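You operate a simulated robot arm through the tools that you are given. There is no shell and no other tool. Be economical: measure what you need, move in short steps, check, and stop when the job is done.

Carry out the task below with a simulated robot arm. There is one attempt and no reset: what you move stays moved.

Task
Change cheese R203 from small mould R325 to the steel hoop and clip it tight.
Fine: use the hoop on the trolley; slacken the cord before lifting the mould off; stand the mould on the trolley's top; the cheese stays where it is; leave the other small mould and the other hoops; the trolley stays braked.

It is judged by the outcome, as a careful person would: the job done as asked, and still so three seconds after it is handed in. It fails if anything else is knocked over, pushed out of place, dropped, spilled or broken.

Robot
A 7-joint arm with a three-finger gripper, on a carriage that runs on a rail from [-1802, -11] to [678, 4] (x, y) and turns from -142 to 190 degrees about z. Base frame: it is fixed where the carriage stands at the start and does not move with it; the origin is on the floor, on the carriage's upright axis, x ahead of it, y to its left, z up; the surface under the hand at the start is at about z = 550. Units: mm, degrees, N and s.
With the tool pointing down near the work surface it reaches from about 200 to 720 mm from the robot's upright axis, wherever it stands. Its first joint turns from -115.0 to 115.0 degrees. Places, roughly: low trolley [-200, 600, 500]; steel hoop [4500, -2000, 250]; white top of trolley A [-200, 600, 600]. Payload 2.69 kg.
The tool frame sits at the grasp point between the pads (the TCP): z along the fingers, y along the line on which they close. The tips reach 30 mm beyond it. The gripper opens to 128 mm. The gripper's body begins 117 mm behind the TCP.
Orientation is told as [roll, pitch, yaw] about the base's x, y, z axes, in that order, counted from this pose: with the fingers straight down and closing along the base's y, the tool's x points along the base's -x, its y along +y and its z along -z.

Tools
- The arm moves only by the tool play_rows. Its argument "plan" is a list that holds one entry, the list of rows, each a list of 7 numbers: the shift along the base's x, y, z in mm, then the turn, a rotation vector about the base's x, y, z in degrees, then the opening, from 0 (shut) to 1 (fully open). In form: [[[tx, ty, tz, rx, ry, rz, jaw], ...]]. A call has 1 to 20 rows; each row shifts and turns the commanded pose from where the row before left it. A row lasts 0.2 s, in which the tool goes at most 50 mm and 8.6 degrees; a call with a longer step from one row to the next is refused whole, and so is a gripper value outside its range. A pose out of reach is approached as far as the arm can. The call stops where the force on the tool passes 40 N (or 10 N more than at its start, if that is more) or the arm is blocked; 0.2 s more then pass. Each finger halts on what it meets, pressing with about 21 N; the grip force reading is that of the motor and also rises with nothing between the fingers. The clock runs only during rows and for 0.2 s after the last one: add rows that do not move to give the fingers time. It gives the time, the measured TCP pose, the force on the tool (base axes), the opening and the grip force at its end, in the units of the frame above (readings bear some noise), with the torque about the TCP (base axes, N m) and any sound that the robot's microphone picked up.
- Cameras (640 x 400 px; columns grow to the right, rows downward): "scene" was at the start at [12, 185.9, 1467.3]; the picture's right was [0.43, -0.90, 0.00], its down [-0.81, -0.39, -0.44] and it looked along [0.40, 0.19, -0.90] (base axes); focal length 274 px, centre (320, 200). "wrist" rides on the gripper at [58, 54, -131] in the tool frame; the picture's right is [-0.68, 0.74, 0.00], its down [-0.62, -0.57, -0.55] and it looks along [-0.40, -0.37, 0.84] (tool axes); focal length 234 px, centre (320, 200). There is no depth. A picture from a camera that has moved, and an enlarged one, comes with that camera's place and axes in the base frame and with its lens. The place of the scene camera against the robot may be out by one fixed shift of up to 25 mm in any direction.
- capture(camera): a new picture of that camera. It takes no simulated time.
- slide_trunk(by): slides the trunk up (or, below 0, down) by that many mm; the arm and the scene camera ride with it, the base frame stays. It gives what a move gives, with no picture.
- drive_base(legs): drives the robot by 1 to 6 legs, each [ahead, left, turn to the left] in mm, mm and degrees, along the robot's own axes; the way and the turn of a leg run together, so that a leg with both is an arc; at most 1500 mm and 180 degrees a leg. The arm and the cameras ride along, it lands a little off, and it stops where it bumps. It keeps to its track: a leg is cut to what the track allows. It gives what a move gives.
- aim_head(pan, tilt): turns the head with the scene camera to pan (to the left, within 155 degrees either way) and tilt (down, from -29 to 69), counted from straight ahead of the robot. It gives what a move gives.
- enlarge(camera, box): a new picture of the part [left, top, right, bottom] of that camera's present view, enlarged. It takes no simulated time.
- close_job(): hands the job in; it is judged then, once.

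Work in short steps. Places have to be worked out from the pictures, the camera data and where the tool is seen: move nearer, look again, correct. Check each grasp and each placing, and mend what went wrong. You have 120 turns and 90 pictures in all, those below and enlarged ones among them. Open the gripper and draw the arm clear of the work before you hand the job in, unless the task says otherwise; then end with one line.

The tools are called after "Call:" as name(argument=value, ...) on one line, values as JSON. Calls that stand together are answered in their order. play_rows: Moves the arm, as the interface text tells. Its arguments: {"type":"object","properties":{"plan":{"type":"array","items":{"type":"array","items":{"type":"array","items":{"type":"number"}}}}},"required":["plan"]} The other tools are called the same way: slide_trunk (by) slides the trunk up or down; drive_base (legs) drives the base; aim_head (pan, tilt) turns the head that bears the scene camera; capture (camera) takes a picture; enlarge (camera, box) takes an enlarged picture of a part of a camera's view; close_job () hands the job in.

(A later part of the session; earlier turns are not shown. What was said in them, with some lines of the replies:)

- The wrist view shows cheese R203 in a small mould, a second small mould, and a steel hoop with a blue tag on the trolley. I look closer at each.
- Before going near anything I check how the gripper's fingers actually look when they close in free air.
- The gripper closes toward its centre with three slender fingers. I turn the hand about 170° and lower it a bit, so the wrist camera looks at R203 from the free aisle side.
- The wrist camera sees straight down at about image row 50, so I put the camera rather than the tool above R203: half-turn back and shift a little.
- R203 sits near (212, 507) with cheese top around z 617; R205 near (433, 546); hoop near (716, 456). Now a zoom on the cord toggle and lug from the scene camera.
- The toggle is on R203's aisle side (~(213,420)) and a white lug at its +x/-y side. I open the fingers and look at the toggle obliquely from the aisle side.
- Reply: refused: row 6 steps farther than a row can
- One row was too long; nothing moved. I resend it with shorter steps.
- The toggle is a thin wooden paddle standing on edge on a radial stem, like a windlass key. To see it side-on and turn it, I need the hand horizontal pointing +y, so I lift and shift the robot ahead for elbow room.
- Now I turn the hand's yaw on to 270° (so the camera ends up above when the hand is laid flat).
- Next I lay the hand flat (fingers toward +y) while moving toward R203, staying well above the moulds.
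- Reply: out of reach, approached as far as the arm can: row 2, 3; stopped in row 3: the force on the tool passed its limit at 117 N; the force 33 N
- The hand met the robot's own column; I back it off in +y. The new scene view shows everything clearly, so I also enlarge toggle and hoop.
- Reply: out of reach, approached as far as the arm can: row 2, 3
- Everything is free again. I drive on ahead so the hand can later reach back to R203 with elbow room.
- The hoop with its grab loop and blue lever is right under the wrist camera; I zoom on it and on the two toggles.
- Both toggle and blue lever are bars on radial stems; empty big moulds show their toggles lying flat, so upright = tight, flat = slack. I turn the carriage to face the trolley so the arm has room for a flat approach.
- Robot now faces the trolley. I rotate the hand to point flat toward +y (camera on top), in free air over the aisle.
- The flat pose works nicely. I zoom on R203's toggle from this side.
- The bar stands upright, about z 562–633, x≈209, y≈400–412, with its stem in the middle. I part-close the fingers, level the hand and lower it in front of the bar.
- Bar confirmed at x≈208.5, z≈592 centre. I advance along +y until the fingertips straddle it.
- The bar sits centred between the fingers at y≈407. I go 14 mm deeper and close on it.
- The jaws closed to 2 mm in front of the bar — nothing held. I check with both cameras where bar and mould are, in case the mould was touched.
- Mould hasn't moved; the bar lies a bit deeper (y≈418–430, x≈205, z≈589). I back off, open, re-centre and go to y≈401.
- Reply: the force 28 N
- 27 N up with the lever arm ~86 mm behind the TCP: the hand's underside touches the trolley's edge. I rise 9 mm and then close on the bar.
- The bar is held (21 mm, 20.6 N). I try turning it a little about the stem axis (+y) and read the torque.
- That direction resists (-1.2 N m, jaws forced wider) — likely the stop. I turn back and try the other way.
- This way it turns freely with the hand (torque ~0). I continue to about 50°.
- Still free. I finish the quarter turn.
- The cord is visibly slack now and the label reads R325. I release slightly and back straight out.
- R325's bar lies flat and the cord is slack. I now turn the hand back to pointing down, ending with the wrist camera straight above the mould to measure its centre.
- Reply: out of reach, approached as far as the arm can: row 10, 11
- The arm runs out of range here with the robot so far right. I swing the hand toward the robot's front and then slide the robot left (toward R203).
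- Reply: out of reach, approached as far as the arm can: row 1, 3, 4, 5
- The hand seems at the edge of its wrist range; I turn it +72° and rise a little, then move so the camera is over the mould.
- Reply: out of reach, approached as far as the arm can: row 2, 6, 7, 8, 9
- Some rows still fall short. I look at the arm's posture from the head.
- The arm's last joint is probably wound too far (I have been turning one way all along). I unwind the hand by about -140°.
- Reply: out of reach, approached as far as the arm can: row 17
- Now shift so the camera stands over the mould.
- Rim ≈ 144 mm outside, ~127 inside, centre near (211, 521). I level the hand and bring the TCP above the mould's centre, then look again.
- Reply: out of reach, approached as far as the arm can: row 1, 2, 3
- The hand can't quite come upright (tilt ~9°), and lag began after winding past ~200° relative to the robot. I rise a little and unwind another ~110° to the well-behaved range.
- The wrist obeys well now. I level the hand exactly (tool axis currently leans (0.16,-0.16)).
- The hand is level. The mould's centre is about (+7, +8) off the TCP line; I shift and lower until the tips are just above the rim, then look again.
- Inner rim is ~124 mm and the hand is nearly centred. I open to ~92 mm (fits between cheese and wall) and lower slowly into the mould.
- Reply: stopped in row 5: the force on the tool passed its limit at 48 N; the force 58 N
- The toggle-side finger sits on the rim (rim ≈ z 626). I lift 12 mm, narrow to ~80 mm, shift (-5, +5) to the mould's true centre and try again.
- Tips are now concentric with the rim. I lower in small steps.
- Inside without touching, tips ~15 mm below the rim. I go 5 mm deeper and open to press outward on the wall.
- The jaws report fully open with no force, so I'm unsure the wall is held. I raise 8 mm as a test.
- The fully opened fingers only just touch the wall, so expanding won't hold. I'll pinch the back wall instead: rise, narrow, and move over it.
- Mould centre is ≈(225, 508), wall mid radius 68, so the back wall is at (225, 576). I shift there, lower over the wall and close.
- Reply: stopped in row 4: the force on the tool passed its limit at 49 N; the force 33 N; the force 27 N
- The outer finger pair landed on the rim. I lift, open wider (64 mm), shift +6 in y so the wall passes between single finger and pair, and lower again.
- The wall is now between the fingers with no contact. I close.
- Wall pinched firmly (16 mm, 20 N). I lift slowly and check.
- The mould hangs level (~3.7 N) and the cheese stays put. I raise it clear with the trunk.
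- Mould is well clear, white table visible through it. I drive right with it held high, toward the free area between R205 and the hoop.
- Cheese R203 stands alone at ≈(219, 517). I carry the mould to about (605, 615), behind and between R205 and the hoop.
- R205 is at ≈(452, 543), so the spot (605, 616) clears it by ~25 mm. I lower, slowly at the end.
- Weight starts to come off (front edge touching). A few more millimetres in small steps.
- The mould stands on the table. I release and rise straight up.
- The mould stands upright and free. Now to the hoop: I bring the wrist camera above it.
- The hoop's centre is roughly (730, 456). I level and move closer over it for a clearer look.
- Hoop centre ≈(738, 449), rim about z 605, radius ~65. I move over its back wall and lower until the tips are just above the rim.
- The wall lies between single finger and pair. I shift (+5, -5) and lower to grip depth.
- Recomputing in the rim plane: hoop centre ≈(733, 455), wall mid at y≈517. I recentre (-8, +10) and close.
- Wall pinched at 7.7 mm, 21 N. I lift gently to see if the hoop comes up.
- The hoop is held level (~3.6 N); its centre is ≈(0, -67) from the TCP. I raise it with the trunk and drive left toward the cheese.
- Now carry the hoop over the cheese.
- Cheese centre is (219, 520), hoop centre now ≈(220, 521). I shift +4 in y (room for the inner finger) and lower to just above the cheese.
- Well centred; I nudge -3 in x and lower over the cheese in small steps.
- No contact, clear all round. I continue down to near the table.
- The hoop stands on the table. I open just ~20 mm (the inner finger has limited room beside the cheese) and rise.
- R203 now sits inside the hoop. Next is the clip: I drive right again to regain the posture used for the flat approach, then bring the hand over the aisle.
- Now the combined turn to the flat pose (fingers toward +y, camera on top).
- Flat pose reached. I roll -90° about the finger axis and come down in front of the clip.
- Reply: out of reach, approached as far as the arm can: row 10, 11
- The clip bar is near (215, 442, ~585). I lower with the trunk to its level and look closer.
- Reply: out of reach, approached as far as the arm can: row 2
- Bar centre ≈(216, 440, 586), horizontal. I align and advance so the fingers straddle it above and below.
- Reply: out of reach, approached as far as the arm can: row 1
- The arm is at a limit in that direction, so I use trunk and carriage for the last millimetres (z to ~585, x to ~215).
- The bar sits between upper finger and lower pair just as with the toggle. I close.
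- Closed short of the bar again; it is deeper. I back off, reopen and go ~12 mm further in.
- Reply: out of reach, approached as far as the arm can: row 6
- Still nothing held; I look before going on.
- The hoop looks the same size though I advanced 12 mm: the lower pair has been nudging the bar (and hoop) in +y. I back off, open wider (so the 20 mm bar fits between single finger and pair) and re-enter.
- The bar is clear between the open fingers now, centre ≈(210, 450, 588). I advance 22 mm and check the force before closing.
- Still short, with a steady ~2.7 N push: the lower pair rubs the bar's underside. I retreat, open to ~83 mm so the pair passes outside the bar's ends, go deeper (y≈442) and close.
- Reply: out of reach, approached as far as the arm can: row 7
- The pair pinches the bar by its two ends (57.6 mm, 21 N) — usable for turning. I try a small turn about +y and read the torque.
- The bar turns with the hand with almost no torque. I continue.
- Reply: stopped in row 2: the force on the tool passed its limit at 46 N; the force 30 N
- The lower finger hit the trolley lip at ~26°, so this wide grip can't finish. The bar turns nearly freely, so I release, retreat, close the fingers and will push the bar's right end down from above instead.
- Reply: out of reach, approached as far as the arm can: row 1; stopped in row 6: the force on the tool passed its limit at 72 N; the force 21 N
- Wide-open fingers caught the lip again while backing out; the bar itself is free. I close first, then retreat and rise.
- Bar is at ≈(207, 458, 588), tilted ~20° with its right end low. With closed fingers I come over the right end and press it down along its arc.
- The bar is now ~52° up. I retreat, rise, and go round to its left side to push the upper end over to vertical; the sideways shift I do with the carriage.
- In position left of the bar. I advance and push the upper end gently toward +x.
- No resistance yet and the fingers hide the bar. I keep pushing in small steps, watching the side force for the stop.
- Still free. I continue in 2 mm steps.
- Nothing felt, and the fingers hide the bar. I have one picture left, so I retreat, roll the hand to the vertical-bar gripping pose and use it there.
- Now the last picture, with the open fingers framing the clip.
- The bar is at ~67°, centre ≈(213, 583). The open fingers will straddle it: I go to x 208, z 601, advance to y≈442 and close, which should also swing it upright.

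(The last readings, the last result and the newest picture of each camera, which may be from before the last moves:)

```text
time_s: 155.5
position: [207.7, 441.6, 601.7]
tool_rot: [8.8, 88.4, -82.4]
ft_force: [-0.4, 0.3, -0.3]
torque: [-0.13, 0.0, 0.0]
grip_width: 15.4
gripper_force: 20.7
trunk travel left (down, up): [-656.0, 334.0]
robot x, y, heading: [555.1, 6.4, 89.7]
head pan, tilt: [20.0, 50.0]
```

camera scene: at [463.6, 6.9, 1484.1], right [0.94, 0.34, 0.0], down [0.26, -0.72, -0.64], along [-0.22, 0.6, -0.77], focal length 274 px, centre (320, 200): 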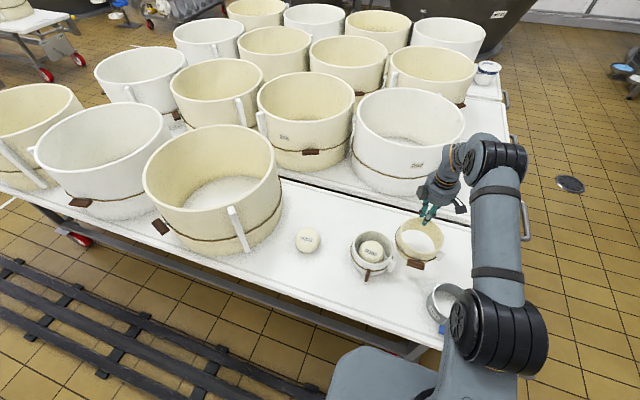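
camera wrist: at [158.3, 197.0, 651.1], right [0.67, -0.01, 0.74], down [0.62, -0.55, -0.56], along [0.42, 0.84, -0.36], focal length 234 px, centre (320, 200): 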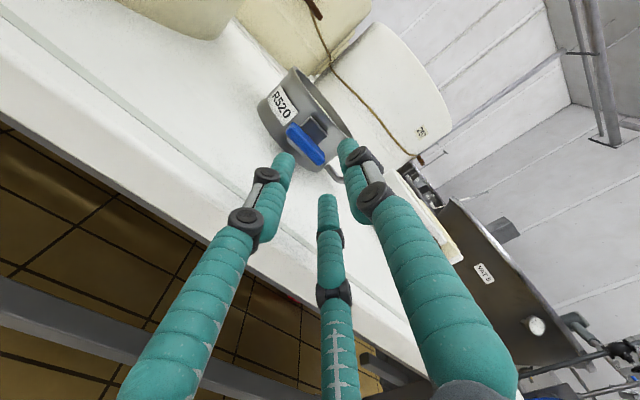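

The bar is held (15 mm, 20.7 N). I turn further about +y around the stem to find the tight stop.

Call:
play_rows(plan=[[[1.1, 0, 0, 0, 4, 0, 0], [1.1, 0, 0, 0, 4, 0, 0], [0, 0, 0, 0, 0, 0, 0]]])

```text
time_s: 156.3
position: [210.7, 440.1, 601.6]
tool_rot: [-77.8, 81.9, -168.9]
ft_force: [0.0, 1.6, 4.4]
torque: [0.23, -0.02, 0.09]
grip_width: 15.1
gripper_force: 21.0
trunk travel left (down, up): [-656.0, 334.0]
robot x, y, heading: [554.8, 1.2, 89.7]
head pan, tilt: [20.0, 50.0]
```

No stop yet; a little further.

Call:
play_rows(plan=[[[1, 0, -0.2, 0, 4, 0, 0], [1, 0, -0.2, 0, 4, 0, 0], [0, 0, 0, 0, 0, 0, 0]]])

```text
time_s: 157.1
position: [211.5, 441.0, 602.1]
tool_rot: [-83.7, 73.9, -174.8]
ft_force: [-0.7, 3.1, 15.9]
torque: [0.83, -0.05, 0.03]
grip_width: 15.1
gripper_force: 20.7
trunk travel left (down, up): [-656.0, 334.0]
robot x, y, heading: [558.7, 2.2, 90.0]
head pan, tilt: [20.0, 50.0]
```

The tool now presses the bar down (16 N), so my turning centre is a bit low; I relieve it upward and turn a bit more.

Call:
play_rows(plan=[[[0, 0, 1, 0, 0, 0, 0], [0.5, 0, 0.7, 0, 4, 0, 0], [0.8, 0, 0.3, 0, 4, 0, 0], [0, 0, 0, 0, 0, 0, 0]]])

```text
time_s: 158.1
position: [214.8, 440.3, 603.2]
tool_rot: [-85.2, 66.1, -176.0]
ft_force: [4.7, -1.5, 6.4]
torque: [0.19, -0.09, -0.22]
grip_width: 15.1
gripper_force: 21.0
trunk travel left (down, up): [-656.0, 334.0]
robot x, y, heading: [557.9, 4.4, 89.8]
head pan, tilt: [20.0, 50.0]
```

Still turning freely; I carry on in the same sense until the stop shows.

Call:
play_rows(plan=[[[0.6, 0, 0.5, 0, 4, 0, 0], [1, 0, 0, 0, 4, 0, 0], [1, 0, -0.5, 0, 4, 0, 0], [0, 0, 0, 0, 0, 0, 0]]])

```text
time_s: 159.1
position: [216.2, 440.9, 602.1]
tool_rot: [-86.4, 54.0, -177.2]
ft_force: [1.0, 0.0, 2.2]
torque: [0.19, -0.11, -0.09]
grip_width: 15.6
gripper_force: 20.9
trunk travel left (down, up): [-656.0, 334.0]
robot x, y, heading: [556.3, 3.8, 89.7]
head pan, tilt: [20.0, 50.0]
```

Still no stop at ~126°. I keep turning (tightest position should be the end stop).

Call:
play_rows(plan=[[[0.9, 0, -0.7, 0, 4, 0, 0], [0.9, 0, -0.7, 0, 4, 0, 0], [0.9, 0, -0.8, 0, 4, 0, 0], [0.8, 0, -0.8, 0, 4, 0, 0], [0, 0, 0, 0, 0, 0, 0]]])

```text
time_s: 160.3
position: [218.9, 438.9, 602.5]
tool_rot: [-87.6, 37.9, -178.1]
ft_force: [-3.9, 1.0, 18.4]
torque: [0.84, -0.23, 0.1]
grip_width: 17.4
gripper_force: 20.7
trunk travel left (down, up): [-656.0, 334.0]
robot x, y, heading: [553.4, 3.0, 89.7]
head pan, tilt: [20.0, 50.0]
```

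The grip near the bar's top end lets it pivot, so hand roll alone is not a reliable measure. I release, back out, and re-set the hand (roll 90°, nose 5° down to clear the lip) to grip nearer the bar's middle, where closing aligns it upright.

Call:
play_rows(plan=[[[0, 0, 0, 0, 0, 0, 0.3], [0, 0, 0, 0, 0, 0, 0.35], [0, -15, 0, 0, 0, 0, 0.35], [0, -15, 0, 0, 0, 0, 0.35], [0, -15, 2, 0, 0, 0, 0.35], [0, 0, 0, 0, -7.4, 0, 0.35], [0, 0, 0, 0, -7.4, 0, 0.35], [0, 0, 0, 0, -7.4, 0, 0.35], [0, 0, 0, 0, -7.4, 0, 0.35], [0, 0, 0, 0, -7.4, 0, 0.35], [0, 0, 0, 0, -7.4, 0, 0.35], [0, 0, 0, 0, -7.4, 0, 0.35], [-4, 0, 0, -5, 0, 0, 0.45], [-4, 0, 0, 0, 0, 0, 0.45]]])

```text
time_s: 163.3
position: [211.8, 395.7, 601.8]
tool_rot: [1.7, 83.4, -89.5]
ft_force: [0.0, 1.0, 0.9]
torque: [0.0, 0.0, 0.0]
grip_width: 57.7
gripper_force: 0.2
trunk travel left (down, up): [-656.0, 334.0]
robot x, y, heading: [559.3, 0.6, 90.1]
head pan, tilt: [20.0, 50.0]
```

Set. I advance to the bar at z≈594 and close.

Call:
play_rows(plan=[[[-1, 0, -8, 0, 0, 0, 0.45], [0, 12, 0, 0, 0, 0, 0.45], [0, 12, 0, 0, 0, 0, 0.45], [0, 12, 0, 0, 0, 0, 0.45], [0, 10, 0, 0, 0, 0, 0.45], [0, 0, 0, 0, 0, 0, 0.45]]])

Call:
play_rows(plan=[[[0, 0, 0, 0, 0, 0, 0.3], [0, 0, 0, 0, 0, 0, 0.15], [0, 0, 0, 0, 0, 0, 0], [0, 0, 0, 0, 0, 0, 0], [0, 0, 0, 0, 0, 0, 0], [0, 0, 0, 0, 0, 0, 0]]])

```text
time_s: 164.7
position: [211.5, 442.1, 593.4]
tool_rot: [1.5, 83.5, -89.9]
ft_force: [-0.2, -1.1, -0.8]
torque: [0.03, 0.05, -0.03]
grip_width: 57.6
gripper_force: 0.0
trunk travel left (down, up): [-656.0, 334.0]
robot x, y, heading: [552.4, 1.4, 89.6]
head pan, tilt: [20.0, 50.0]
```

```text
time_s: 166.1
position: [211.0, 441.9, 593.2]
tool_rot: [1.2, 83.4, -90.0]
ft_force: [0.0, -0.5, 0.4]
torque: [-0.01, 0.02, 0.0]
grip_width: 20.3
gripper_force: 21.8
trunk travel left (down, up): [-656.0, 334.0]
robot x, y, heading: [555.9, 2.0, 89.9]
head pan, tilt: [20.0, 50.0]
```

Now held at 20.3 mm, like the mould's bar when properly aligned. I test-turn +12° about the stem to feel for the stop.

Call:
play_rows(plan=[[[0.5, 0, 0, 0, 4, 0, 0], [0.5, 0, 0, 0, 4, 0, 0], [0.5, 0, 0, 0, 4, 0, 0]]])

```text
time_s: 166.9
position: [212.2, 440.6, 594.9]
tool_rot: [-61.0, 76.2, -151.5]
ft_force: [-1.6, -3.8, 8.0]
torque: [0.97, -1.05, -0.06]
grip_width: 23.1
gripper_force: 21.2
trunk travel left (down, up): [-656.0, 334.0]
robot x, y, heading: [552.1, 1.9, 89.8]
head pan, tilt: [20.0, 50.0]
```

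That is exactly the tight-stop signature (-1.05 N m, jaws forced to 23 mm), same as the mould's tight toggle. The clip is at its stop; I ease back to neutral, release and back out.

Call:
play_rows(plan=[[[-0.5, 0, 0, 0, -4, 0, 0], [-0.5, 0, 0, 0, -4, 0, 0], [-0.3, 0, 0, 0, -3, 0, 0], [0, 0, 0, 0, 0, 0, 0]]])

Call:
play_rows(plan=[[[0, 0, 0, 0, 0, 0, 0.25], [0, 0, 0, 0, 0, 0, 0.42], [0, 0, 0, 0, 0, 0, 0.42], [0, -15, 0, 0, 0, 0, 0.42], [0, -15, 0, 0, 0, 0, 0.42], [0, -20, 0, 0, 0, 0, 0.42], [0, -30, 20, 0, 0, 0, 0.42], [0, -30, 35, 0, 0, 0, 0.42], [0, -15, 40, 0, 0, 0, 0.42], [0, 0, 45, 0, 0, 0, 0.42]]])

```text
time_s: 167.9
position: [211.0, 443.3, 592.9]
tool_rot: [-6.6, 83.2, -97.8]
ft_force: [-0.7, 0.6, -5.6]
torque: [-0.55, -0.03, 0.04]
grip_width: 20.2
gripper_force: 20.7
trunk travel left (down, up): [-656.0, 334.0]
robot x, y, heading: [553.8, 1.8, 89.7]
head pan, tilt: [20.0, 50.0]
```

```text
time_s: 170.1
position: [210.8, 318.1, 734.5]
tool_rot: [-7.9, 83.4, -99.1]
ft_force: [-0.5, 0.0, 0.7]
torque: [0.0, -0.01, 0.06]
grip_width: 53.7
gripper_force: 0.0
trunk travel left (down, up): [-656.0, 334.0]
robot x, y, heading: [553.9, 4.9, 89.5]
head pan, tilt: [20.0, 50.0]
```

The hand came away cleanly (no forces). I open the gripper fully and draw a bit further clear, then hand in.

Call:
play_rows(plan=[[[0, -20, 20, 0, 0, 0, 0.7], [0, 0, 20, 0, 0, 0, 1], [0, 0, 0, 0, 0, 0, 1], [0, 0, 0, 0, 0, 0, 1]]])

Call:
close_job()

```text
time_s: 171.1
position: [210.5, 297.0, 774.4]
tool_rot: [-7.3, 83.3, -98.5]
ft_force: [-0.4, 0.3, -0.3]
torque: [0.0, -0.03, 0.04]
grip_width: 122.8
gripper_force: 0.0
trunk travel left (down, up): [-656.0, 334.0]
robot x, y, heading: [553.8, -0.8, 89.8]
head pan, tilt: [20.0, 50.0]
```

```text
The job is handed in.
```

Cheese R203 is in steel hoop R520 with the clip turned to its tight stop, and mould R325, its cord slackened first, stands on the trolley top behind R205. I had no pictures left after the last clip turn, so "tight" rests on the force readings; the cheese and hoop may have shifted by several millimetres while I worked the toggle and clip.
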